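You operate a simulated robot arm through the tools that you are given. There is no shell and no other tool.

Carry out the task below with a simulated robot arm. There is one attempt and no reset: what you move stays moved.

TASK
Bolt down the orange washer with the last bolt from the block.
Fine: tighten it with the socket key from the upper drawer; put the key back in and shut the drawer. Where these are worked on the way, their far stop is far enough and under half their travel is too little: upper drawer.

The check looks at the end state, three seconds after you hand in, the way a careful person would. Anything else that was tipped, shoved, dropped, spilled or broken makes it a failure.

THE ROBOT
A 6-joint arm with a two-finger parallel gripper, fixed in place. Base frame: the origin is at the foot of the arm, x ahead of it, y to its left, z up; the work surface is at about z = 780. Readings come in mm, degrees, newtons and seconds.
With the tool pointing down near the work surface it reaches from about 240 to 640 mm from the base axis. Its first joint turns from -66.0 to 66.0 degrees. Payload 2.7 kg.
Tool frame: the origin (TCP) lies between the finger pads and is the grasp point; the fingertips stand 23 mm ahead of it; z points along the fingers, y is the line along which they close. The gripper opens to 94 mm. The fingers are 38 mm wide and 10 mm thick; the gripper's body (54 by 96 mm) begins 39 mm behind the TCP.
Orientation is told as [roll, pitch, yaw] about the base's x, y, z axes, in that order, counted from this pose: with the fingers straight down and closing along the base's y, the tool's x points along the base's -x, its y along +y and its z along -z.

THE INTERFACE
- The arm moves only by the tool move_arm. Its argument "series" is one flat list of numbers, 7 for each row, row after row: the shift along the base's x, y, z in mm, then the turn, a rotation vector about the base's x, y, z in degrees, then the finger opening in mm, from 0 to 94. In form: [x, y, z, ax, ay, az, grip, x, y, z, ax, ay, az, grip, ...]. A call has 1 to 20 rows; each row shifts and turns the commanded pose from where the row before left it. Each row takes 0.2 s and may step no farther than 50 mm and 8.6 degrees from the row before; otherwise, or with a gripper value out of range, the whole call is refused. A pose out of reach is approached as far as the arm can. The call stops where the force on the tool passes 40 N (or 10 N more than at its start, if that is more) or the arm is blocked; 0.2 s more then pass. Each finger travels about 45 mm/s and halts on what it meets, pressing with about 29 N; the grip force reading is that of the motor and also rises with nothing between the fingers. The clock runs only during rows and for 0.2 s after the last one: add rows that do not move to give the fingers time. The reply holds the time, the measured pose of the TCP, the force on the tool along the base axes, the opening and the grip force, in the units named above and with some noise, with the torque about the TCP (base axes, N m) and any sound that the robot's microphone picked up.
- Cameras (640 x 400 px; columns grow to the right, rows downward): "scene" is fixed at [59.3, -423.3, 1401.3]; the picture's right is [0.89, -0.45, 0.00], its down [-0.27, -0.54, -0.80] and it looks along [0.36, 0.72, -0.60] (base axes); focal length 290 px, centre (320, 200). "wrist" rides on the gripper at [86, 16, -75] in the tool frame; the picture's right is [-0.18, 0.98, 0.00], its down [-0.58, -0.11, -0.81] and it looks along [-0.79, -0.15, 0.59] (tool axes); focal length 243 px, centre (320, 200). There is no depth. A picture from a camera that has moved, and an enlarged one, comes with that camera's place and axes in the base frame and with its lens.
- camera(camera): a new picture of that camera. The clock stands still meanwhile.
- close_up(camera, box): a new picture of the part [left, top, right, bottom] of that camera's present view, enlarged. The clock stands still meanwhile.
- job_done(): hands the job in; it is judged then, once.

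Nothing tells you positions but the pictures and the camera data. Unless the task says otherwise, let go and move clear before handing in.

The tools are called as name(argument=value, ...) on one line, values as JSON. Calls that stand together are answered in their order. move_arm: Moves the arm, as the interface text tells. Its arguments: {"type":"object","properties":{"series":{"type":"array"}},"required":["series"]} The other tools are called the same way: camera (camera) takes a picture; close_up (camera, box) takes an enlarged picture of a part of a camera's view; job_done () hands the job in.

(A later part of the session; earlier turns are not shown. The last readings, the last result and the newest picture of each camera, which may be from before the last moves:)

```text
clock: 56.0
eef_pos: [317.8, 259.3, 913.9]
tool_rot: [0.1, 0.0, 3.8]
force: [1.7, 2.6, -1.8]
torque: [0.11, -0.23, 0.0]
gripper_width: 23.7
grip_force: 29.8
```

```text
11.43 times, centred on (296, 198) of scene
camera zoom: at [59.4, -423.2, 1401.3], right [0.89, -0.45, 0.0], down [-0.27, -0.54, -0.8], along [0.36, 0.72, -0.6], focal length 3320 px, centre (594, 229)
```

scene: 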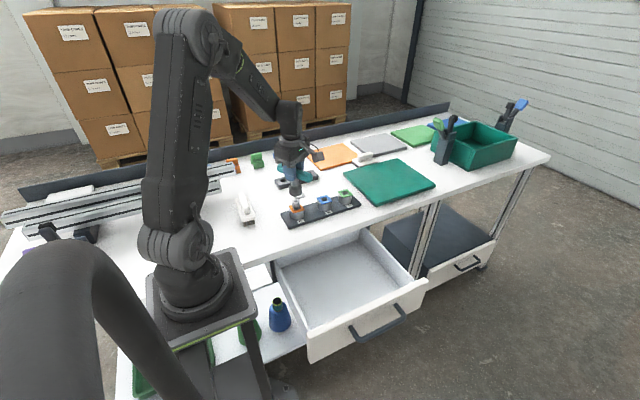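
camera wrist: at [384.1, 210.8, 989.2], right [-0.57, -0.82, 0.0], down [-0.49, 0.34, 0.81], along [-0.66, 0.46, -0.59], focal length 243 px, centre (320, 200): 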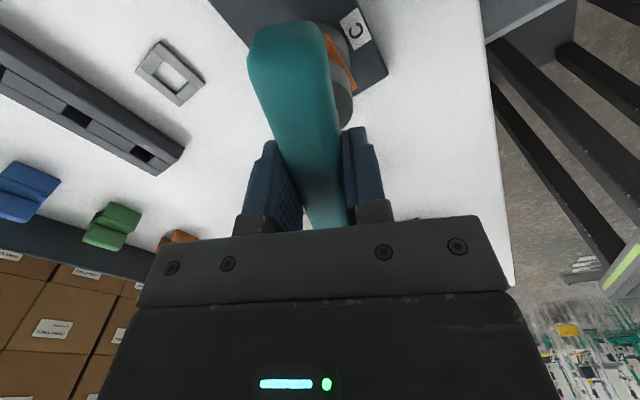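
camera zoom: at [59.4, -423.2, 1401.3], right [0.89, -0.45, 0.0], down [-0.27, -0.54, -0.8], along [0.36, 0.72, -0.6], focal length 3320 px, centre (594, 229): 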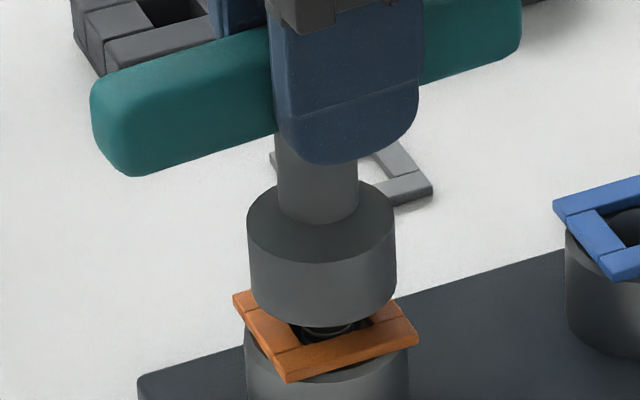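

move_arm(series=[0, 0, -1, 0, 0, 0, 16, 0, 0, 0, 0, 0, 0, 16])

move_arm(series=[0, 0, -1, 0, 0, 0, 16, 0, 0, 0, 0, 0, 0, 16])

move_arm(series=[0, 0, -1, 0, 0, 0, 16, 0, 0, 0, 0, 0, 0, 16])

close_up(camera="scene", box=[272, 180, 320, 215])

```text
clock: 56.6
eef_pos: [317.1, 260.1, 913.5]
tool_rot: [0.0, 0.0, 3.9]
force: [3.0, 1.6, 0.4]
torque: [0.15, -0.26, 0.01]
gripper_width: 23.5
grip_force: 28.9
```

```text
clock: 57.2
eef_pos: [317.6, 260.7, 912.3]
tool_rot: [0.0, -0.2, 4.0]
force: [4.9, 2.6, -0.5]
torque: [0.16, -0.35, 0.04]
gripper_width: 23.6
grip_force: 29.1
```

```text
clock: 57.8
eef_pos: [317.4, 259.9, 912.7]
tool_rot: [0.1, 0.0, 4.0]
force: [3.5, -0.3, 8.5]
torque: [0.01, -0.15, 0.02]
gripper_width: 23.8
grip_force: 28.6
```

```text
11.43 times, centred on (296, 198) of scene
camera zoom: at [59.3, -423.4, 1401.3], right [0.89, -0.45, 0.0], down [-0.27, -0.54, -0.8], along [0.36, 0.72, -0.6], focal length 3320 px, centre (594, 229)
```

zoom: 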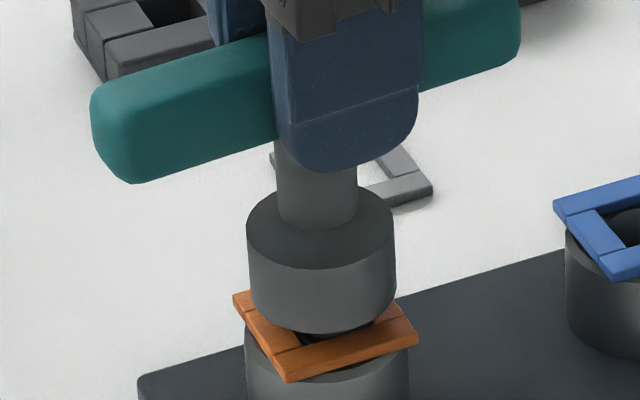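

The seat height dropped about 2.4 mm over half a turn, so the bolt is threading down with about 4–5 mm left. I'll keep turning clockwise past zero, following it down.

move_arm(series=[-0.1, -0.3, 0.3, 0, 0, -8, 16, -0.14, -0.3, -0.05, 0, 0, -8, 16, -0.08, -0.3, -0.1, 0, 0, -8, 16, -0.12, -0.28, -0.1, 0, 0, -8, 16, -0.16, -0.26, -0.1, 0, 0, -8, 16, -0.2, -0.23, -0.1, 0, 0, -8, 16, -0.23, -0.2, -0.1, 0, 0, -8, 16, -0.25, -0.17, -0.1, 0, 0, -8, 16, 0, 0, 0, 0, 0, 0, 16])

close_up(camera="scene", box=[272, 180, 320, 215])

```text
clock: 59.8
eef_pos: [316.3, 257.9, 911.6]
tool_rot: [0.1, 0.0, -60.2]
force: [-0.2, 5.7, 14.1]
torque: [0.4, 0.16, -0.04]
gripper_width: 23.7
grip_force: 29.3
```

```text
11.43 times, centred on (296, 198) of scene
camera zoom: at [59.2, -423.3, 1401.3], right [0.89, -0.45, 0.0], down [-0.27, -0.54, -0.8], along [0.36, 0.72, -0.6], focal length 3320 px, centre (594, 229)
```

zoom: 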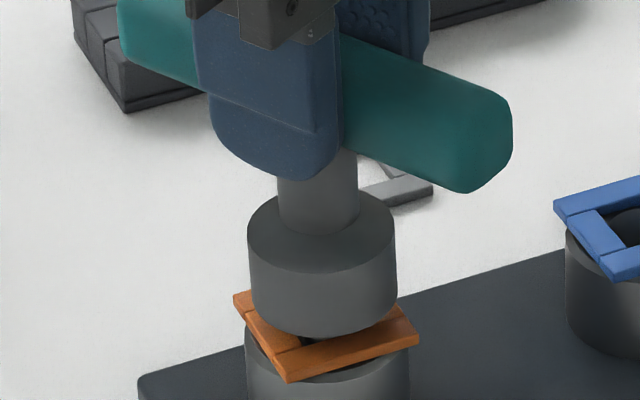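

move_arm(series=[-0.27, 0.1, 0.2, 0, 0, -8, 16, -0.29, -0.05, -0.05, 0, 0, -8, 16, -0.3, 0, -0.1, 0, 0, -8, 16, -0.3, 0, -0.1, 0, 0, -8, 16, -0.3, 0.03, -0.1, 0, 0, -8, 16, -0.3, 0.07, -0.1, 0, 0, -8, 16, -0.28, 0.12, -0.1, 0, 0, -8, 16, -0.27, 0.15, -0.1, 0, 0, -8, 16, 0, 0, 0, 0, 0, 0, 16])

close_up(camera="scene", box=[272, 180, 320, 215])

```text
clock: 61.8
eef_pos: [313.5, 258.6, 911.1]
tool_rot: [0.1, 0.0, -124.1]
force: [-0.2, -0.9, 16.8]
torque: [-0.11, 0.02, -0.03]
gripper_width: 23.9
grip_force: 29.4
```

```text
11.43 times, centred on (296, 198) of scene
camera zoom: at [59.2, -423.5, 1401.3], right [0.89, -0.45, 0.0], down [-0.27, -0.54, -0.8], along [0.36, 0.72, -0.6], focal length 3320 px, centre (594, 229)
```

zoom: 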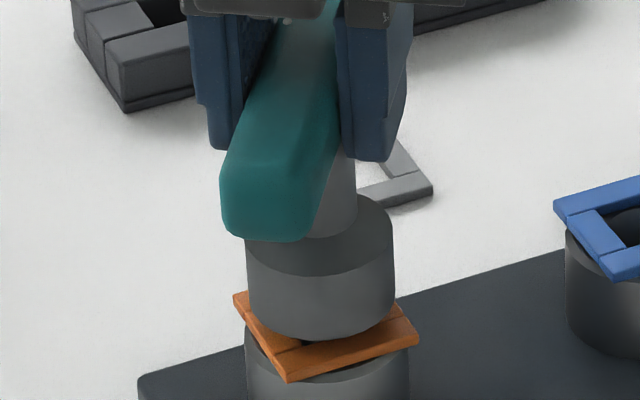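

move_arm(series=[-0.24, 0.19, 0.3, 0, 0, -8, 16, -0.21, 0.22, -0.05, 0, 0, -8, 16, -0.18, 0.25, -0.1, 0, 0, -8, 16, -0.14, 0.27, -0.1, 0, 0, -8, 16, -0.11, 0.28, -0.1, 0, 0, -8, 16, -0.07, 0.3, -0.1, 0, 0, -8, 16, -0.02, 0.3, -0.1, 0, 0, -8, 16, 0, 0, 0, 0, 0, 0, 16])

close_up(camera="scene", box=[272, 180, 320, 215])

```text
clock: 62.5
eef_pos: [347.1, 212.1, 904.2]
tool_rot: [-2.6, 0.7, -138.8]
force: [-6.4, 0.8, 12.5]
torque: [0.21, 0.48, 0.32]
gripper_width: 37.7
grip_force: 24.2
out of reach, approached as far as the arm can: row 1, 2, 3
stopped in row 3: the force on the tool passed its limit at 44 N (the readings are from after the stop); the commanded pose is now the measured one
```

```text
11.43 times, centred on (296, 198) of scene
camera zoom: at [59.0, -423.4, 1401.3], right [0.89, -0.45, 0.0], down [-0.27, -0.54, -0.8], along [0.36, 0.72, -0.6], focal length 3320 px, centre (594, 229)
```

zoom: 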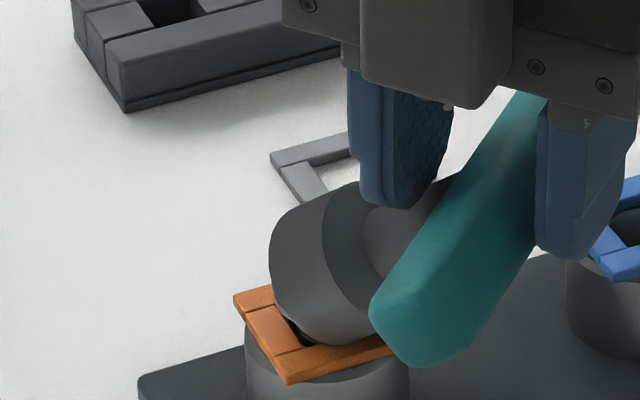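

The wrist hit its joint limit and the arm swung sideways, so the key is now tilted on the bolt and partly gripped. I'll hold still and look closely before doing anything.

camera(camera="scene")

camera(camera="wrist")

close_up(camera="scene", box=[264, 170, 344, 225])

close_up(camera="wrist", box=[210, 0, 450, 220])

```text
taken
```

scene: 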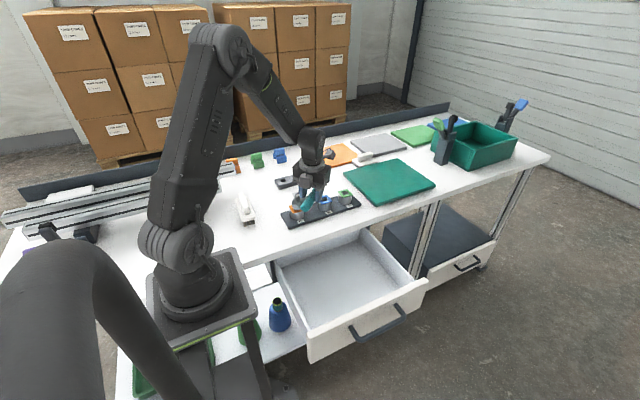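

```text
taken
camera wrist: at [423.6, 254.2, 979.5], right [0.51, -0.86, -0.05], down [-0.49, -0.34, 0.8], along [-0.71, -0.38, -0.59], focal length 243 px, centre (320, 200)
```

wrist: 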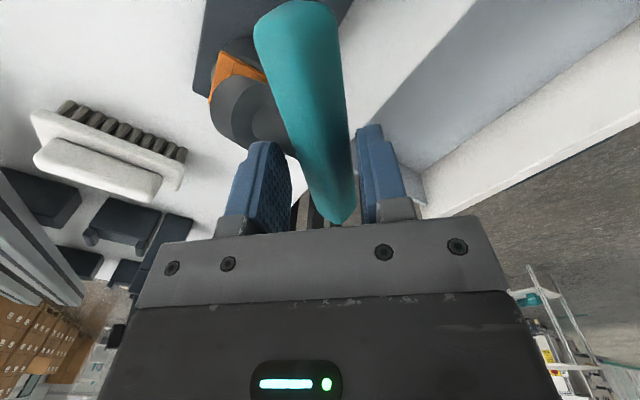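

```text
7.27 times, centred on (304, 198) of scene
camera zoom: at [59.0, -423.4, 1401.3], right [0.89, -0.45, 0.0], down [-0.27, -0.54, -0.8], along [0.36, 0.72, -0.6], focal length 2113 px, centre (436, 218)
```

zoom: 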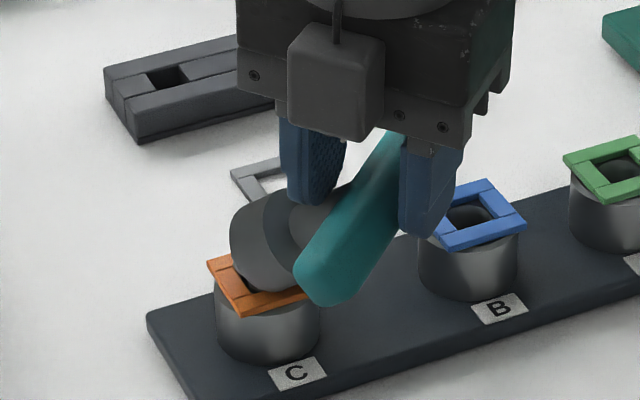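

```text
1.82 times, centred on (330, 110) of wrist
camera zoom: at [423.6, 254.2, 979.5], right [0.51, -0.86, -0.05], down [-0.49, -0.34, 0.8], along [-0.71, -0.38, -0.59], focal length 441 px, centre (302, 364)
```

zoom: 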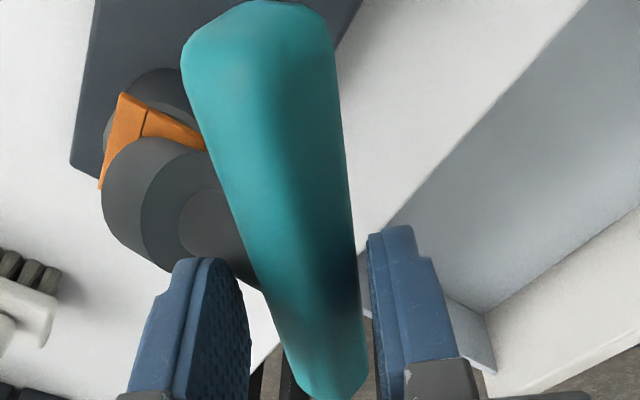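

The key has pivoted about 45° around its own bar axis, with the bar still between the fingers and the socket mouth still resting on the bolt head. The washer looks undisturbed. I'll reverse the motion gently along an arc, turning the wrist away from its limit as I go.

move_arm(series=[-2, 3, 1.5, -0.6, -0.3, 3, 16, -2, 3, 1.5, -0.6, -0.3, 3, 16, -2, 3, 1.5, -0.6, -0.3, 3, 16, -2, 3, 1.5, -0.6, -0.3, 3, 16, 0, 0, 0, 0, 0, 0, 16])

close_up(camera="scene", box=[264, 170, 344, 225])

close_up(camera="wrist", box=[210, 0, 450, 220])

```text
clock: 63.2
eef_pos: [347.5, 220.3, 910.5]
tool_rot: [-0.7, 1.1, -131.6]
force: [2.0, -1.2, 9.3]
torque: [0.36, 0.19, -0.11]
gripper_width: 33.9
grip_force: 28.8
stopped in row 3: the force on the tool passed its limit at 41 N (the readings are from after the stop); the commanded pose is now the measured one
```

```text
7.27 times, centred on (304, 198) of scene
camera zoom: at [59.3, -423.4, 1401.3], right [0.89, -0.45, 0.0], down [-0.27, -0.54, -0.8], along [0.36, 0.72, -0.6], focal length 2113 px, centre (436, 218)
```

zoom: 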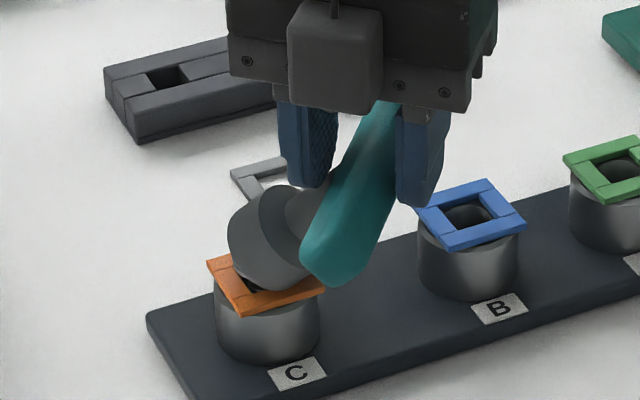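

```text
1.82 times, centred on (330, 110) of wrist
camera zoom: at [416.5, 272.3, 987.7], right [0.61, -0.79, -0.02], down [-0.47, -0.38, 0.8], along [-0.64, -0.48, -0.6], focal length 441 px, centre (302, 364)
```

zoom: 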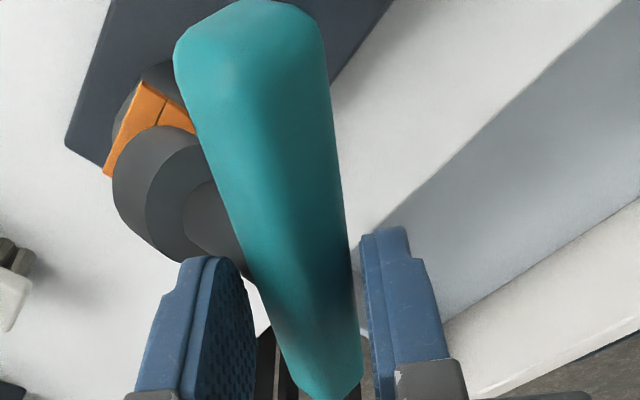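

move_arm(series=[-1, 1.2, 0.3, 0, 0, 1, 16, -1, 1.2, 0.3, 0, 0, 1, 16, -1, 1.2, 0.3, 0, 0, 1, 16, -1, 1.2, 0.3, 0, 0, 1, 16, 0, 0, 0, 0, 0, 0, 16])

close_up(camera="scene", box=[264, 170, 344, 225])

```text
clock: 64.1
eef_pos: [347.4, 223.6, 915.2]
tool_rot: [-0.5, 1.6, -128.3]
force: [0.6, -2.9, 10.2]
torque: [-0.08, 0.33, 0.29]
gripper_width: 32.2
grip_force: 28.9
stopped in row 4: the force on the tool passed its limit at 40 N (the readings are from after the stop); the commanded pose is now the measured one
```

```text
7.27 times, centred on (304, 198) of scene
camera zoom: at [59.3, -423.4, 1401.3], right [0.89, -0.45, 0.0], down [-0.27, -0.54, -0.8], along [0.36, 0.72, -0.6], focal length 2113 px, centre (436, 218)
```

zoom: 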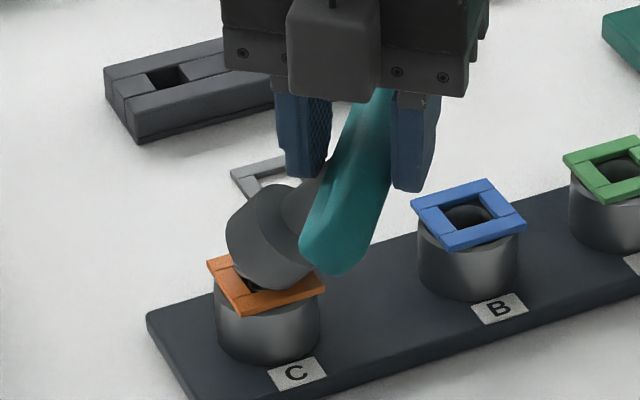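

camera(camera="wrist")

close_up(camera="scene", box=[284, 175, 332, 215])

```text
taken
camera wrist: at [412.2, 280.1, 992.1], right [0.66, -0.75, -0.01], down [-0.46, -0.41, 0.79], along [-0.6, -0.51, -0.61], focal length 243 px, centre (320, 200)
```

wrist: 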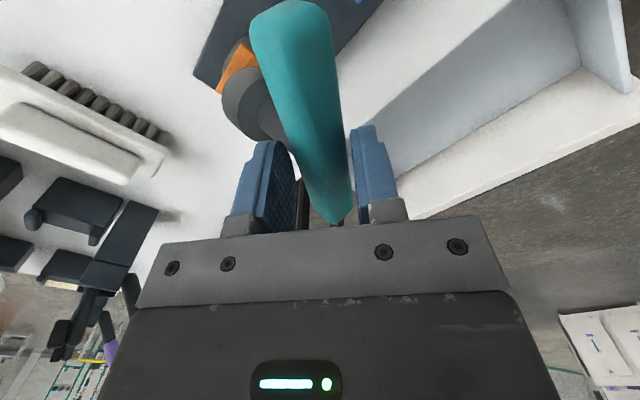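

```text
10.00 times, centred on (308, 195) of scene
camera zoom: at [59.3, -423.4, 1401.3], right [0.89, -0.45, 0.0], down [-0.27, -0.54, -0.8], along [0.36, 0.72, -0.6], focal length 2905 px, centre (440, 250)
```

zoom: 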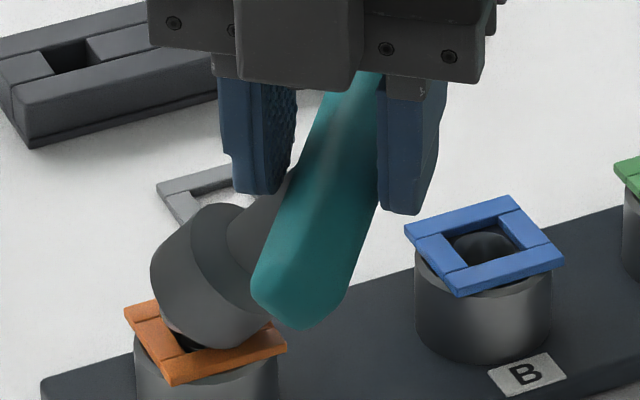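

Turning it upright in place is blocked because the socket rim is jammed over the head corner. The grip on the bar is firm at 29 N, so I'll draw the key off along its own tilted axis and then straighten it clear of the bolt.

move_arm(series=[0.4, -0.5, 1, 0, 0, 0, 16, 0.4, -0.5, 1, 0, 0, 0, 16, 0.8, -1, 2, 0, 0, 0, 16, 0.8, -1, 2, 0, 0, 0, 16, 0.8, -1, 2, 0, 0, 0, 16, 0, 0, 0, 0, 0, 0, 16])

close_up(camera="scene", box=[264, 170, 344, 225])

camera(camera="wrist")

```text
clock: 65.5
eef_pos: [350.6, 219.0, 922.3]
tool_rot: [-0.4, 1.7, -128.4]
force: [4.1, -2.4, 11.6]
torque: [0.1, -0.22, -0.12]
gripper_width: 16.7
grip_force: 14.8
```

```text
7.27 times, centred on (304, 198) of scene
camera zoom: at [59.3, -423.4, 1401.3], right [0.89, -0.45, 0.0], down [-0.27, -0.54, -0.8], along [0.36, 0.72, -0.6], focal length 2113 px, centre (436, 218)
```

zoom: 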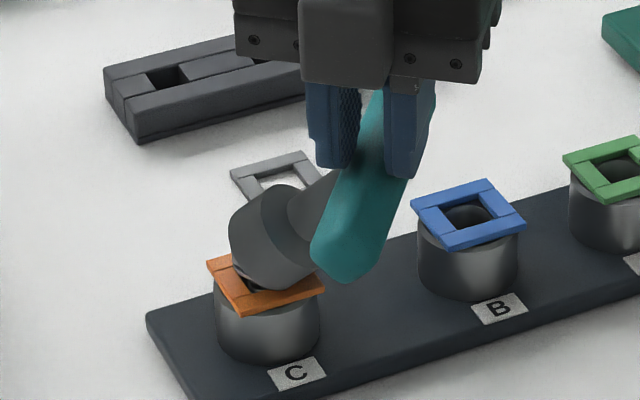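

```text
taken
camera wrist: at [415.8, 276.0, 999.5], right [0.66, -0.75, -0.01], down [-0.46, -0.41, 0.79], along [-0.6, -0.51, -0.61], focal length 243 px, centre (320, 200)
```

wrist: 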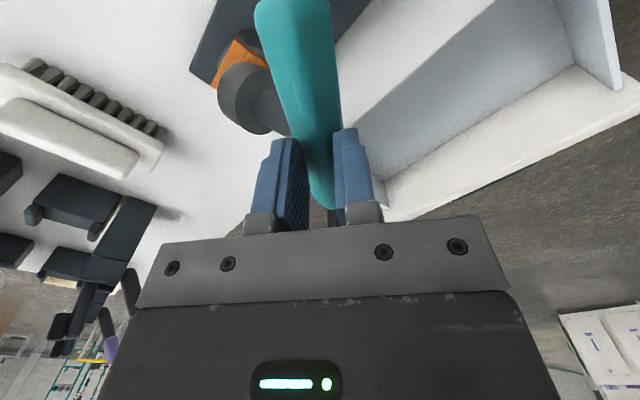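

The bar is slipping down out of the fingertips: the width is 16.7 mm and only its upper edge is pinched. I must not lift any further, so I'll look closely before deciding.

close_up(camera="scene", box=[288, 178, 328, 208])

close_up(camera="wrist", box=[200, 0, 400, 125])

close_up(camera="wrist", box=[240, 110, 400, 220])

```text
13.33 times, centred on (308, 193) of scene
camera zoom: at [59.3, -423.4, 1401.3], right [0.89, -0.45, 0.0], down [-0.27, -0.54, -0.8], along [0.36, 0.72, -0.6], focal length 3873 px, centre (480, 293)
```

zoom: 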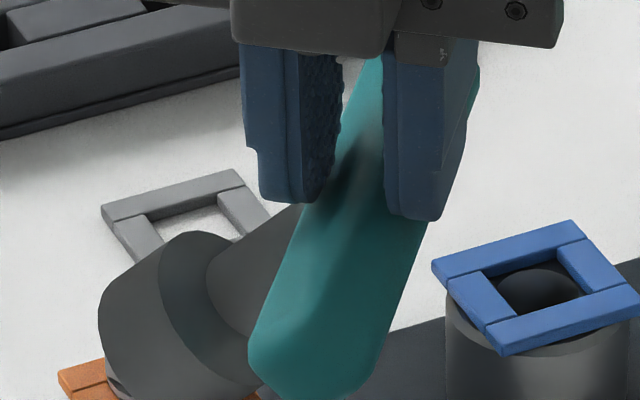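

```text
3.20 times, centred on (300, 62) of wrist
camera zoom: at [415.8, 276.0, 999.5], right [0.66, -0.75, -0.01], down [-0.46, -0.41, 0.79], along [-0.6, -0.51, -0.61], focal length 776 px, centre (384, 640)
```

zoom: 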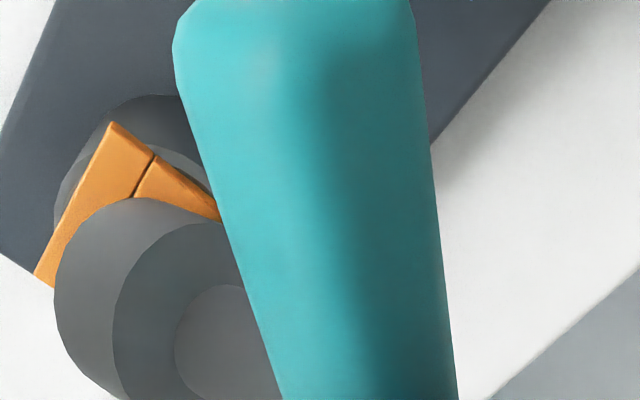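

```text
3.64 times, centred on (320, 165) of wrist
camera zoom: at [415.8, 276.0, 999.5], right [0.66, -0.75, -0.01], down [-0.46, -0.41, 0.79], along [-0.6, -0.51, -0.61], focal length 882 px, centre (320, 327)
```

zoom: 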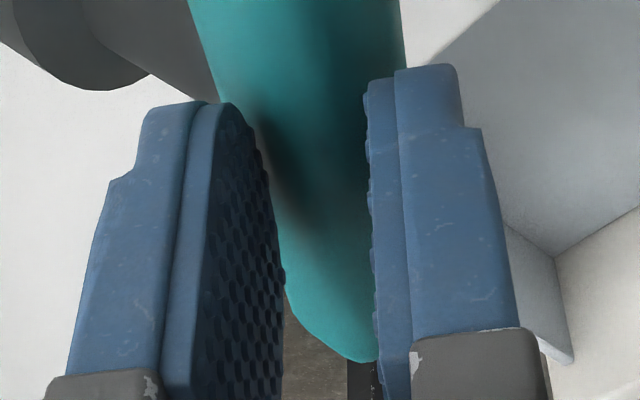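

The key now leans about 48° on the bolt head, and the fingertips press down over the bar's upper corner, holding it by friction. Rather than release it, I'll walk the corner slowly back along the arc around the bolt head, keeping light downward pressure, to stand it upright.

move_arm(series=[-0.7, 0.8, 0.7, 0, 0, 0, 16, -0.7, 0.8, 0.7, 0, 0, 0, 16, -0.7, 0.8, 0.7, 0, 0, 0, 16, -0.7, 0.8, 0.7, 0, 0, 0, 16])

close_up(camera="scene", box=[280, 170, 336, 212])

close_up(camera="wrist", box=[200, 0, 440, 220])

```text
clock: 66.5
eef_pos: [346.9, 223.3, 924.6]
tool_rot: [-0.6, 1.6, -128.4]
force: [7.2, -4.1, 8.7]
torque: [-0.01, -0.34, -0.16]
gripper_width: 19.5
grip_force: 4.2
```

```text
9.52 times, centred on (308, 191) of scene
camera zoom: at [59.4, -423.5, 1401.2], right [0.89, -0.45, 0.0], down [-0.27, -0.54, -0.8], along [0.36, 0.72, -0.6], focal length 2766 px, centre (434, 286)
```

zoom: 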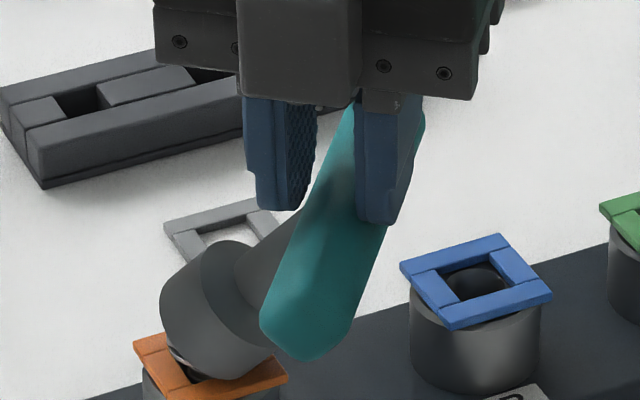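

```text
1.82 times, centred on (320, 110) of wrist
camera zoom: at [412.4, 279.3, 1001.9], right [0.66, -0.75, -0.01], down [-0.45, -0.41, 0.79], along [-0.6, -0.51, -0.61], focal length 441 px, centre (320, 364)
```

zoom: 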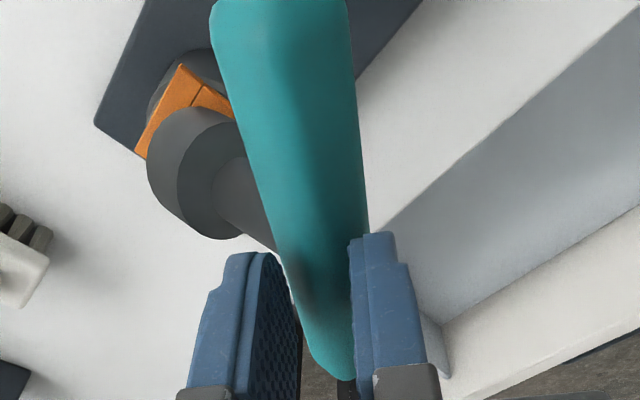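

The key is rising with the right fingertip pressing on the top face at about 12 N. Next I'll continue along the arc.

move_arm(series=[-0.75, 0.85, 0.65, 0, 0, 0, 16, -0.75, 0.85, 0.65, 0, 0, 0, 16, -0.75, 0.85, 0.6, 0, 0, 0, 16, -0.75, 0.85, 0.6, 0, 0, 0, 16, -0.75, 0.85, 0.6, 0, 0, 0, 16])

close_up(camera="scene", box=[280, 170, 336, 212])

close_up(camera="wrist", box=[200, 0, 440, 220])

```text
clock: 67.7
eef_pos: [343.6, 228.0, 928.2]
tool_rot: [-0.6, 1.4, -128.4]
force: [9.1, -6.0, 12.1]
torque: [-0.11, -0.36, -0.17]
gripper_width: 20.9
grip_force: 5.5
```

```text
9.52 times, centred on (308, 191) of scene
camera zoom: at [59.4, -423.5, 1401.2], right [0.89, -0.45, 0.0], down [-0.27, -0.54, -0.8], along [0.36, 0.72, -0.6], focal length 2766 px, centre (434, 286)
```

zoom: 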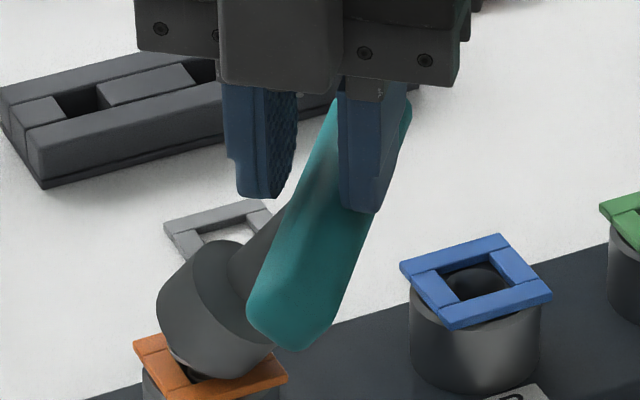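

```text
1.82 times, centred on (320, 110) of wrist
camera zoom: at [408.2, 283.2, 1005.3], right [0.66, -0.75, -0.01], down [-0.45, -0.41, 0.79], along [-0.6, -0.51, -0.61], focal length 441 px, centre (320, 364)
```

zoom: 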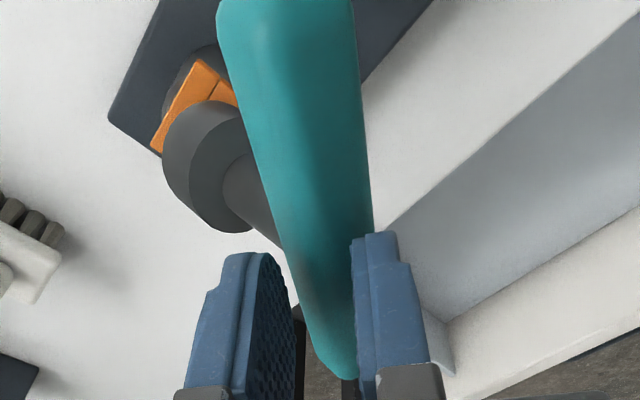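

It's working: the key is more upright. I'll continue, easing the pressure slightly.

move_arm(series=[-0.75, 0.85, 0.75, 0, 0, 0, 16, -0.75, 0.85, 0.65, 0, 0, 0, 16, -0.75, 0.85, 0.6, 0, 0, 0, 16, -0.75, 0.85, 0.6, 0, 0, 0, 16, -0.75, 0.85, 0.55, 0, 0, 0, 16])

close_up(camera="scene", box=[280, 170, 336, 212])

close_up(camera="wrist", box=[200, 0, 440, 220])

```text
clock: 68.9
eef_pos: [338.9, 233.0, 931.2]
tool_rot: [-0.6, 1.4, -128.4]
force: [8.3, -7.2, 15.5]
torque: [-0.34, -0.3, -0.04]
gripper_width: 20.8
grip_force: 5.9
```

```text
9.52 times, centred on (308, 191) of scene
camera zoom: at [59.4, -423.6, 1401.2], right [0.89, -0.45, 0.0], down [-0.27, -0.54, -0.8], along [0.36, 0.72, -0.6], focal length 2766 px, centre (434, 286)
```

zoom: 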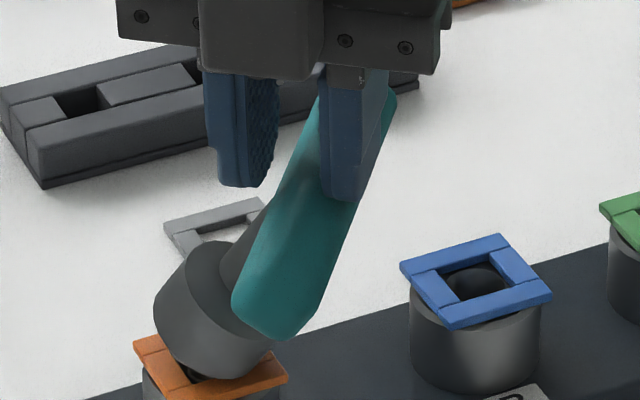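

```text
1.82 times, centred on (320, 110) of wrist
camera zoom: at [404.1, 287.4, 1008.2], right [0.66, -0.75, -0.01], down [-0.45, -0.41, 0.79], along [-0.6, -0.51, -0.61], focal length 441 px, centre (320, 364)
```

zoom: 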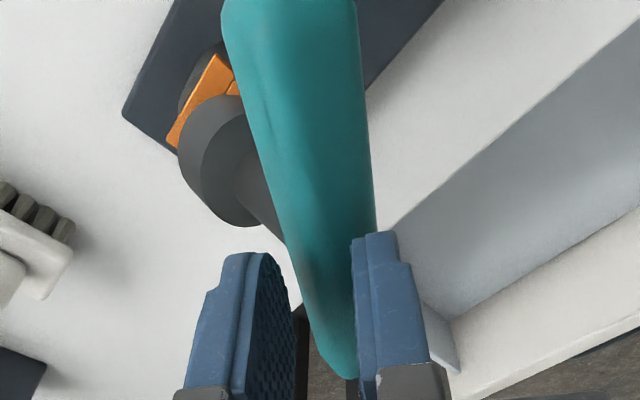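

move_arm(series=[-0.75, 0.85, 0.85, 0, 0, 0, 16, -0.75, 0.85, 0.6, 0, 0, 0, 16, -0.75, 0.85, 0.55, 0, 0, 0, 16, -0.75, 0.85, 0.5, 0, 0, 0, 16, -0.75, 0.85, 0.5, 0, 0, 0, 16, -0.75, 0.85, 0.5, 0, 0, 0, 16])

close_up(camera="scene", box=[280, 170, 336, 212])

close_up(camera="wrist", box=[200, 0, 440, 220])

```text
clock: 70.3
eef_pos: [333.7, 237.5, 934.6]
tool_rot: [-0.5, 1.4, -128.4]
force: [4.7, -4.8, 10.1]
torque: [-0.32, -0.06, -0.01]
gripper_width: 19.0
grip_force: 4.3
```

```text
9.52 times, centred on (308, 191) of scene
camera zoom: at [59.3, -423.5, 1401.2], right [0.89, -0.45, 0.0], down [-0.27, -0.54, -0.8], along [0.36, 0.72, -0.6], focal length 2766 px, centre (434, 286)
```

zoom: 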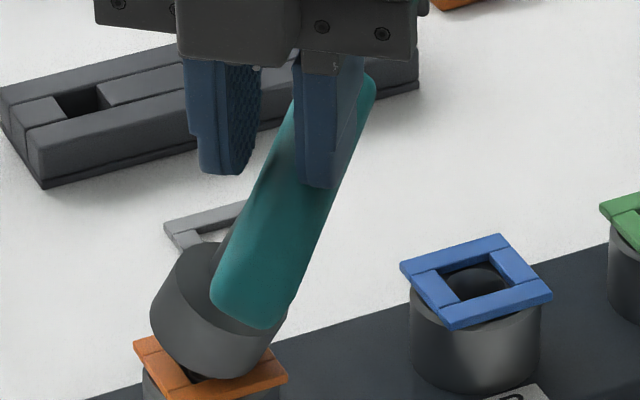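

```text
1.82 times, centred on (320, 110) of wrist
camera zoom: at [399.0, 292.0, 1011.8], right [0.66, -0.75, -0.01], down [-0.45, -0.41, 0.79], along [-0.6, -0.51, -0.61], focal length 441 px, centre (320, 364)
```

zoom: 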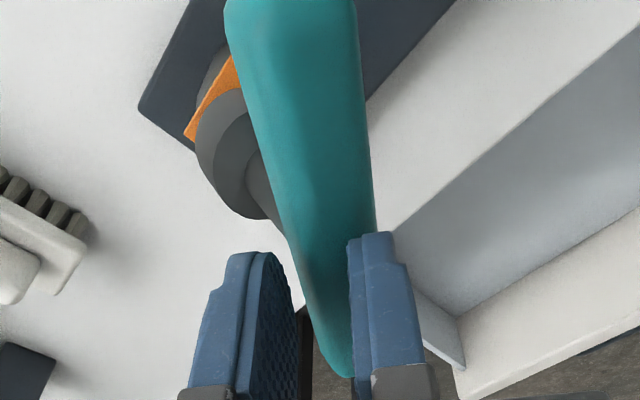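

move_arm(series=[-0.75, 0.85, 0.35, 0, 0, 0, 16, -0.75, 0.85, 0.35, 0, 0, 0, 16, -0.75, 0.85, 0.3, 0, 0, 0, 16, -0.75, 0.85, 0.3, 0, 0, 0, 16, -0.75, 0.85, 0.3, 0, 0, 0, 16])

close_up(camera="scene", box=[280, 170, 336, 212])

close_up(camera="wrist", box=[200, 0, 440, 220])

```text
clock: 71.5
eef_pos: [329.5, 239.2, 936.4]
tool_rot: [-0.5, 1.4, -128.5]
force: [3.8, -9.4, 16.4]
torque: [-0.52, -0.01, 0.01]
gripper_width: 19.6
grip_force: 3.9
```

```text
9.52 times, centred on (308, 191) of scene
camera zoom: at [59.3, -423.7, 1401.2], right [0.89, -0.45, 0.0], down [-0.27, -0.54, -0.8], along [0.36, 0.72, -0.6], focal length 2766 px, centre (434, 286)
```

zoom: 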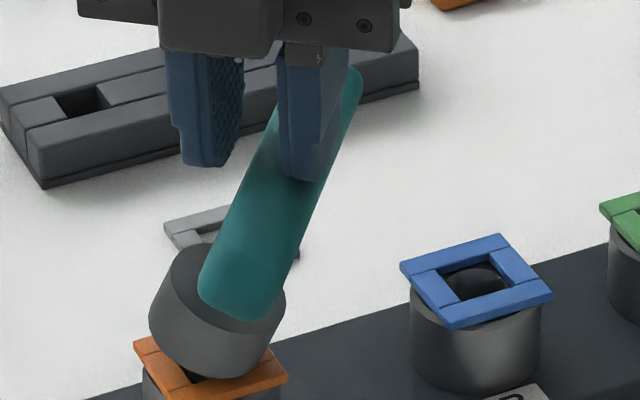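

```text
1.82 times, centred on (320, 110) of wrist
camera zoom: at [395.0, 295.7, 1013.6], right [0.66, -0.75, -0.01], down [-0.45, -0.41, 0.79], along [-0.6, -0.51, -0.61], focal length 441 px, centre (320, 364)
```

zoom: 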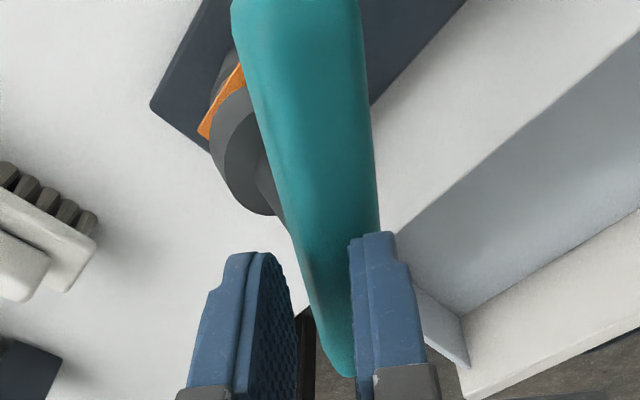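

move_arm(series=[-0.88, 0.7, 0.7, 0, 0, 0, 16, -0.88, 0.7, 0.35, 0, 0, 0, 16, -0.88, 0.7, 0.3, 0, 0, 0, 16, -0.88, 0.7, 0.25, 0, 0, 0, 16, -0.88, 0.7, 0.25, 0, 0, 0, 16])

close_up(camera="scene", box=[280, 170, 336, 212])

close_up(camera="wrist", box=[200, 0, 440, 220])

```text
clock: 72.7
eef_pos: [325.0, 243.7, 937.9]
tool_rot: [-0.5, 1.4, -128.4]
force: [1.9, -7.7, 20.1]
torque: [-0.59, 0.04, 0.06]
gripper_width: 18.6
grip_force: 2.8
```

```text
9.52 times, centred on (308, 191) of scene
camera zoom: at [59.2, -423.7, 1401.2], right [0.89, -0.45, 0.0], down [-0.27, -0.54, -0.8], along [0.36, 0.72, -0.6], focal length 2766 px, centre (434, 286)
```

zoom: 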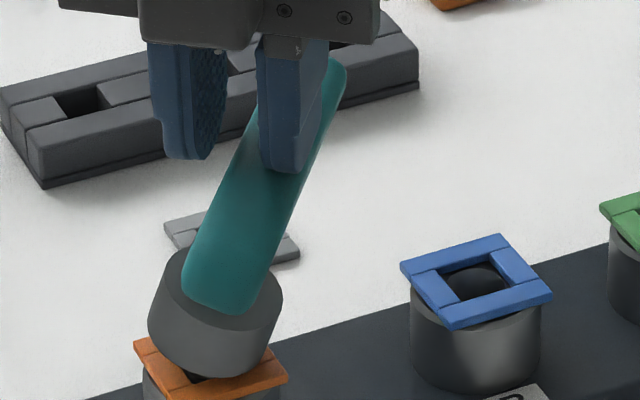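

```text
1.82 times, centred on (320, 110) of wrist
camera zoom: at [390.5, 299.6, 1015.4], right [0.66, -0.75, -0.01], down [-0.45, -0.41, 0.79], along [-0.6, -0.51, -0.61], focal length 441 px, centre (320, 364)
```

zoom: 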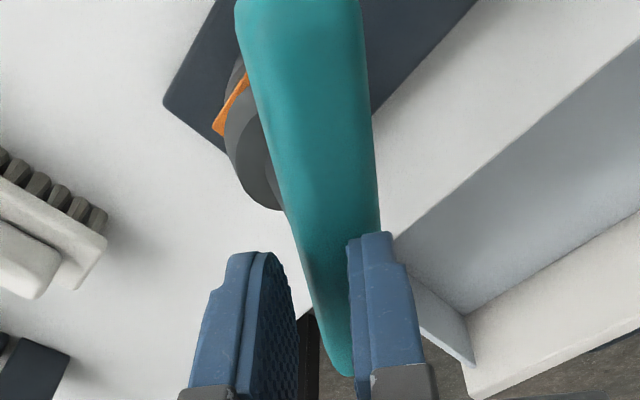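

move_arm(series=[-0.88, 0.7, 0.8, 0, 0, 0, 16, -0.88, 0.7, 0.3, 0, 0, 0, 16, -0.88, 0.7, 0.25, 0, 0, 0, 16, -0.88, 0.7, 0.2, 0, 0, 0, 16, -0.88, 0.7, 0.2, 0, 0, 0, 16])

close_up(camera="scene", box=[280, 170, 336, 212])

close_up(camera="wrist", box=[200, 0, 440, 220])

```text
clock: 73.9
eef_pos: [320.2, 247.7, 939.9]
tool_rot: [-0.5, 1.5, -128.4]
force: [0.5, -3.3, 16.5]
torque: [-0.34, 0.01, 0.01]
gripper_width: 17.6
grip_force: 1.6
```

```text
9.52 times, centred on (308, 191) of scene
camera zoom: at [59.2, -423.5, 1401.2], right [0.89, -0.45, 0.0], down [-0.27, -0.54, -0.8], along [0.36, 0.72, -0.6], focal length 2766 px, centre (434, 286)
```

zoom: 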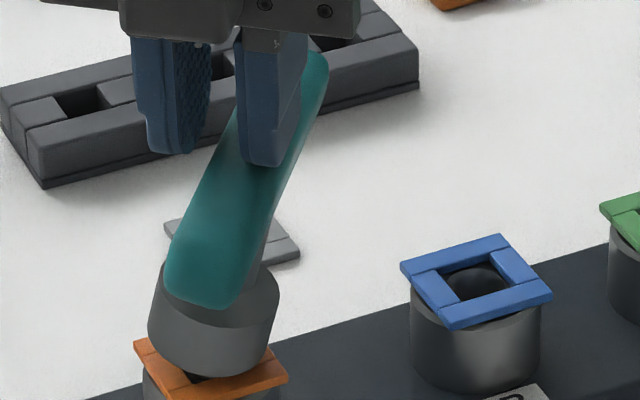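

```text
1.82 times, centred on (320, 110) of wrist
camera zoom: at [386.0, 303.2, 1016.9], right [0.66, -0.75, -0.01], down [-0.45, -0.41, 0.79], along [-0.6, -0.51, -0.61], focal length 441 px, centre (320, 364)
```

zoom: 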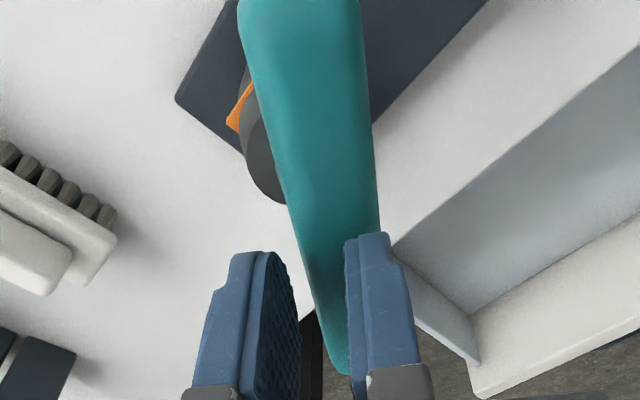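

move_arm(series=[-0.88, 0.7, 0.5, 0, 0, 0, 16, -0.88, 0.7, 0.2, 0, 0, 0, 16, -0.88, 0.7, 0.15, 0, 0, 0, 16, -0.88, 0.7, 0.1, 0, 0, 0, 16, -0.88, 0.7, 0.1, 0, 0, 0, 16])

close_up(camera="scene", box=[280, 170, 336, 212])

close_up(camera="wrist", box=[200, 0, 440, 220])

```text
clock: 75.1
eef_pos: [316.9, 251.6, 939.9]
tool_rot: [-0.7, 1.4, -128.3]
force: [-0.7, -2.3, 10.8]
torque: [-0.21, 0.03, 0.0]
gripper_width: 16.2
grip_force: 0.0
```

```text
9.52 times, centred on (308, 191) of scene
camera zoom: at [59.2, -423.4, 1401.3], right [0.89, -0.45, 0.0], down [-0.27, -0.54, -0.8], along [0.36, 0.72, -0.6], focal length 2766 px, centre (434, 286)
```

zoom: 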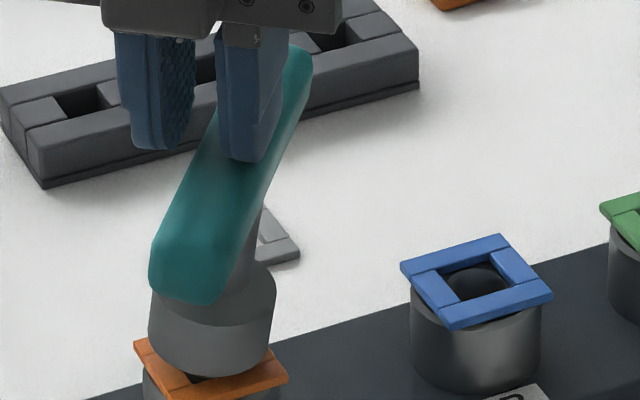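

```text
1.82 times, centred on (320, 110) of wrist
camera zoom: at [381.7, 306.7, 1017.7], right [0.66, -0.75, -0.01], down [-0.45, -0.41, 0.79], along [-0.6, -0.51, -0.61], focal length 441 px, centre (320, 364)
```

zoom: 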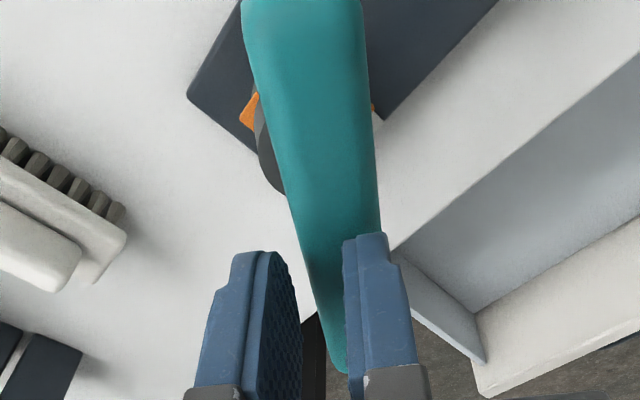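

move_arm(series=[-0.88, 0.7, 0.2, 0, 0, 0, 16, -0.88, 0.7, 0.1, 0, 0, 0, 16, -0.88, 0.7, 0, 0, 0, 0, 16, -0.88, 0.7, 0, 0, 0, 0, 16, 0, 0, 0, 0, 0, 0, 16])

close_up(camera="scene", box=[280, 170, 336, 212])

close_up(camera="wrist", box=[200, 0, 440, 220])

```text
clock: 76.3
eef_pos: [313.7, 252.8, 940.2]
tool_rot: [-0.9, 1.5, -128.2]
force: [0.4, 0.6, 8.7]
torque: [-0.05, -0.02, 0.03]
gripper_width: 15.9
grip_force: 0.0
```

```text
9.52 times, centred on (308, 191) of scene
camera zoom: at [59.3, -423.4, 1401.3], right [0.89, -0.45, 0.0], down [-0.27, -0.54, -0.8], along [0.36, 0.72, -0.6], focal length 2766 px, centre (434, 286)
```

zoom: 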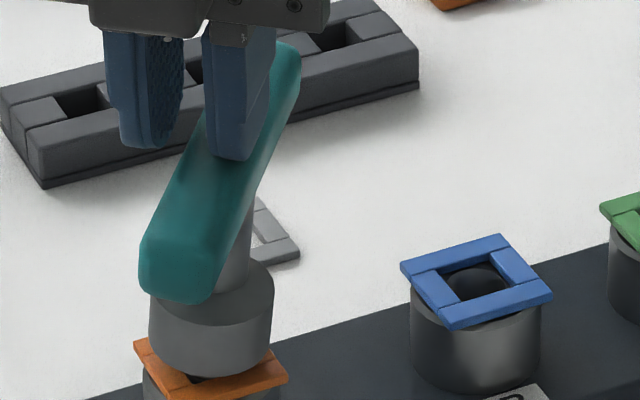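

```text
1.82 times, centred on (320, 110) of wrist
camera zoom: at [378.5, 308.6, 1018.1], right [0.66, -0.75, -0.02], down [-0.45, -0.41, 0.79], along [-0.6, -0.51, -0.61], focal length 441 px, centre (320, 364)
```

zoom: 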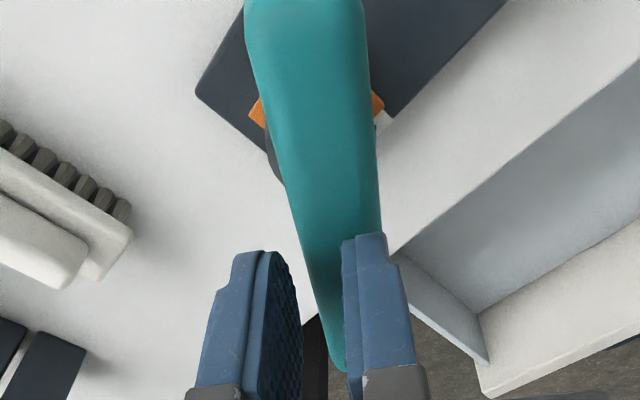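

The key appears upright and back down over the head, since the fingertips at z≈917 match the seated bar top. I'll ease the pressure off slowly and check that it stands by itself.

move_arm(series=[0, 0, 0.5, 0, 0, 0, 16, 0, 0, 0.5, 0, 0, 0, 16, 0, 0, 0.5, 0, 0, 0, 16, 0, 0, 0, 0, 0, 0, 16])

close_up(camera="scene", box=[280, 170, 336, 212])

```text
clock: 77.3
eef_pos: [313.4, 253.0, 941.2]
tool_rot: [-0.8, 1.4, -128.2]
force: [0.1, -0.2, 0.2]
torque: [0.01, -0.01, -0.01]
gripper_width: 16.1
grip_force: 0.1
```

```text
9.52 times, centred on (308, 191) of scene
camera zoom: at [59.3, -423.3, 1401.3], right [0.89, -0.45, 0.0], down [-0.27, -0.54, -0.8], along [0.36, 0.72, -0.6], focal length 2766 px, centre (434, 286)
```

zoom: 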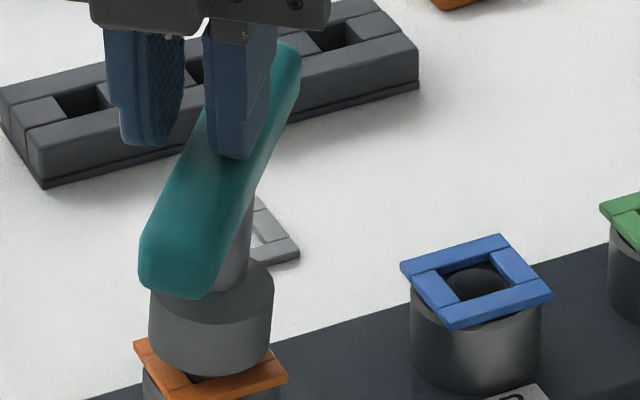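

The tool is unloaded and the key stands on its own, seated on the bolt. I'll rise straight up and inspect it.

move_arm(series=[0, 0, 5, 0, 0, 0, 16, 0, 0, 15, 0, 0, 0, 16, 0, 0, 20, 0, 0, 0, 16, 0, 0, 20, 0, 0, 0, 16, 0, 0, 0, 0, 0, 0, 16])

close_up(camera="scene", box=[272, 172, 320, 212])

close_up(camera="wrist", box=[200, 0, 440, 200])

```text
clock: 78.5
eef_pos: [313.0, 251.7, 1002.7]
tool_rot: [-0.9, 1.5, -128.1]
force: [0.0, 0.6, -0.1]
torque: [0.02, 0.0, 0.0]
gripper_width: 15.9
grip_force: 0.1
```

```text
10.00 times, centred on (296, 192) of scene
camera zoom: at [59.3, -423.3, 1401.3], right [0.89, -0.45, 0.0], down [-0.27, -0.54, -0.8], along [0.36, 0.72, -0.6], focal length 2905 px, centre (560, 280)
```

zoom: 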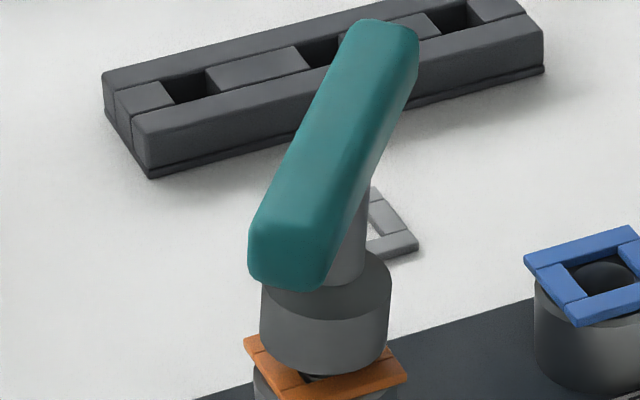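

```text
2.00 times, centred on (320, 100) of wrist
camera zoom: at [379.3, 307.6, 1078.9], right [0.66, -0.75, -0.02], down [-0.45, -0.41, 0.79], along [-0.6, -0.51, -0.61], focal length 485 px, centre (320, 400)
```

zoom: 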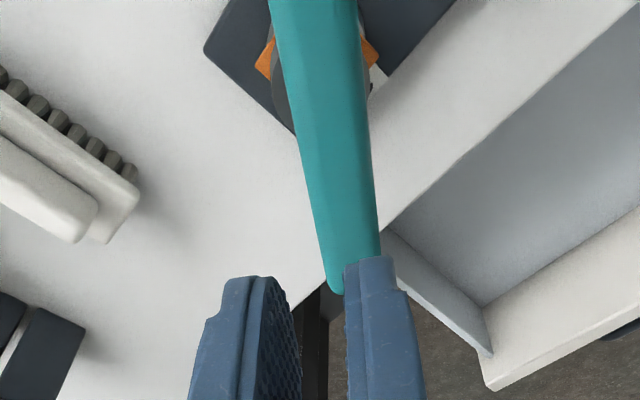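

The key stands upright, leaning only a few degrees, and the washer is in place. Its bar is symmetric, so I'll rotate the open gripper 180° to regrasp it at about +52°, far from the wrist limit.

move_arm(series=[0, 0, 10, -1.74, 0.21, 0, 40, 0, 0, 0, 0, 0, 8.5, 60, 0, 0, 0, 0, 0, 8.5, 60, 0, 0, 0, 0, 0, 8.5, 60, 0, 0, 0, 0, 0, 8.5, 60, 0, 0, 0, 0, 0, 8.5, 60, 0, 0, 0, 0, 0, 8.5, 60, 0, 0, 0, 0, 0, 8.5, 60, 0, 0, 0, 0, 0, 8.5, 60, 0, 0, 0, 0, 0, 8.5, 60, 0, 0, 0, 0, 0, 8.5, 60, 0, 0, 0, 0, 0, 8.5, 60, 0, 0, 0, 0, 0, 0, 60])

move_arm(series=[0, 0, 0, 0, 0, 8.5, 60, 0, 0, 0, 0, 0, 8.5, 60, 0, 0, 0, 0, 0, 8.5, 60, 0, 0, 0, 0, 0, 8.5, 60, 0, 0, 0, 0, 0, 8.5, 60, 0, 0, 0, 0, 0, 8.5, 60, 0, 0, 0, 0, 0, 8.5, 60, 0, 0, 0, 0, 0, 8.5, 60, 0, 0, 0, 0, 0, 8.5, 60, 0, 0, 0, 0, 0, 8.5, 60, 0, 0, 0, 0, 0, 0, 60])

camera(camera="wrist")

close_up(camera="scene", box=[272, 172, 320, 212])

```text
clock: 81.3
eef_pos: [320.2, 246.4, 1012.1]
tool_rot: [0.4, 0.0, -34.7]
force: [0.2, -0.7, -1.6]
torque: [0.02, 0.0, 0.0]
gripper_width: 60.1
grip_force: 0.1
out of reach, approached as far as the arm can: row 1
```

```text
clock: 83.7
eef_pos: [319.7, 245.0, 1012.1]
tool_rot: [0.4, 0.1, 50.2]
force: [-0.6, 0.4, 1.1]
torque: [0.01, 0.02, 0.01]
gripper_width: 60.0
grip_force: 0.0
```

```text
taken
camera wrist: at [253.5, 188.9, 1087.3], right [-0.64, 0.77, 0.01], down [0.46, 0.37, 0.81], along [0.62, 0.52, -0.59], focal length 243 px, centre (320, 200)
```

wrist: 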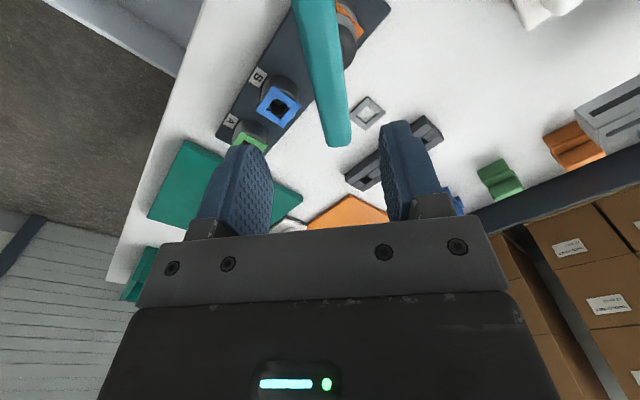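

```text
10.00 times, centred on (296, 192) of scene
camera zoom: at [59.3, -423.3, 1401.3], right [0.89, -0.45, 0.0], down [-0.27, -0.54, -0.8], along [0.36, 0.72, -0.6], focal length 2905 px, centre (560, 280)
```

zoom: 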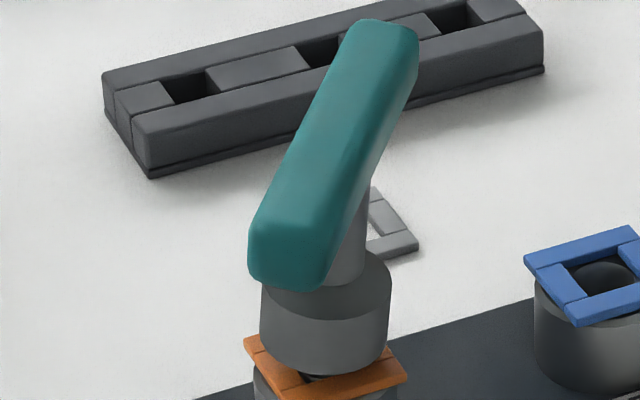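

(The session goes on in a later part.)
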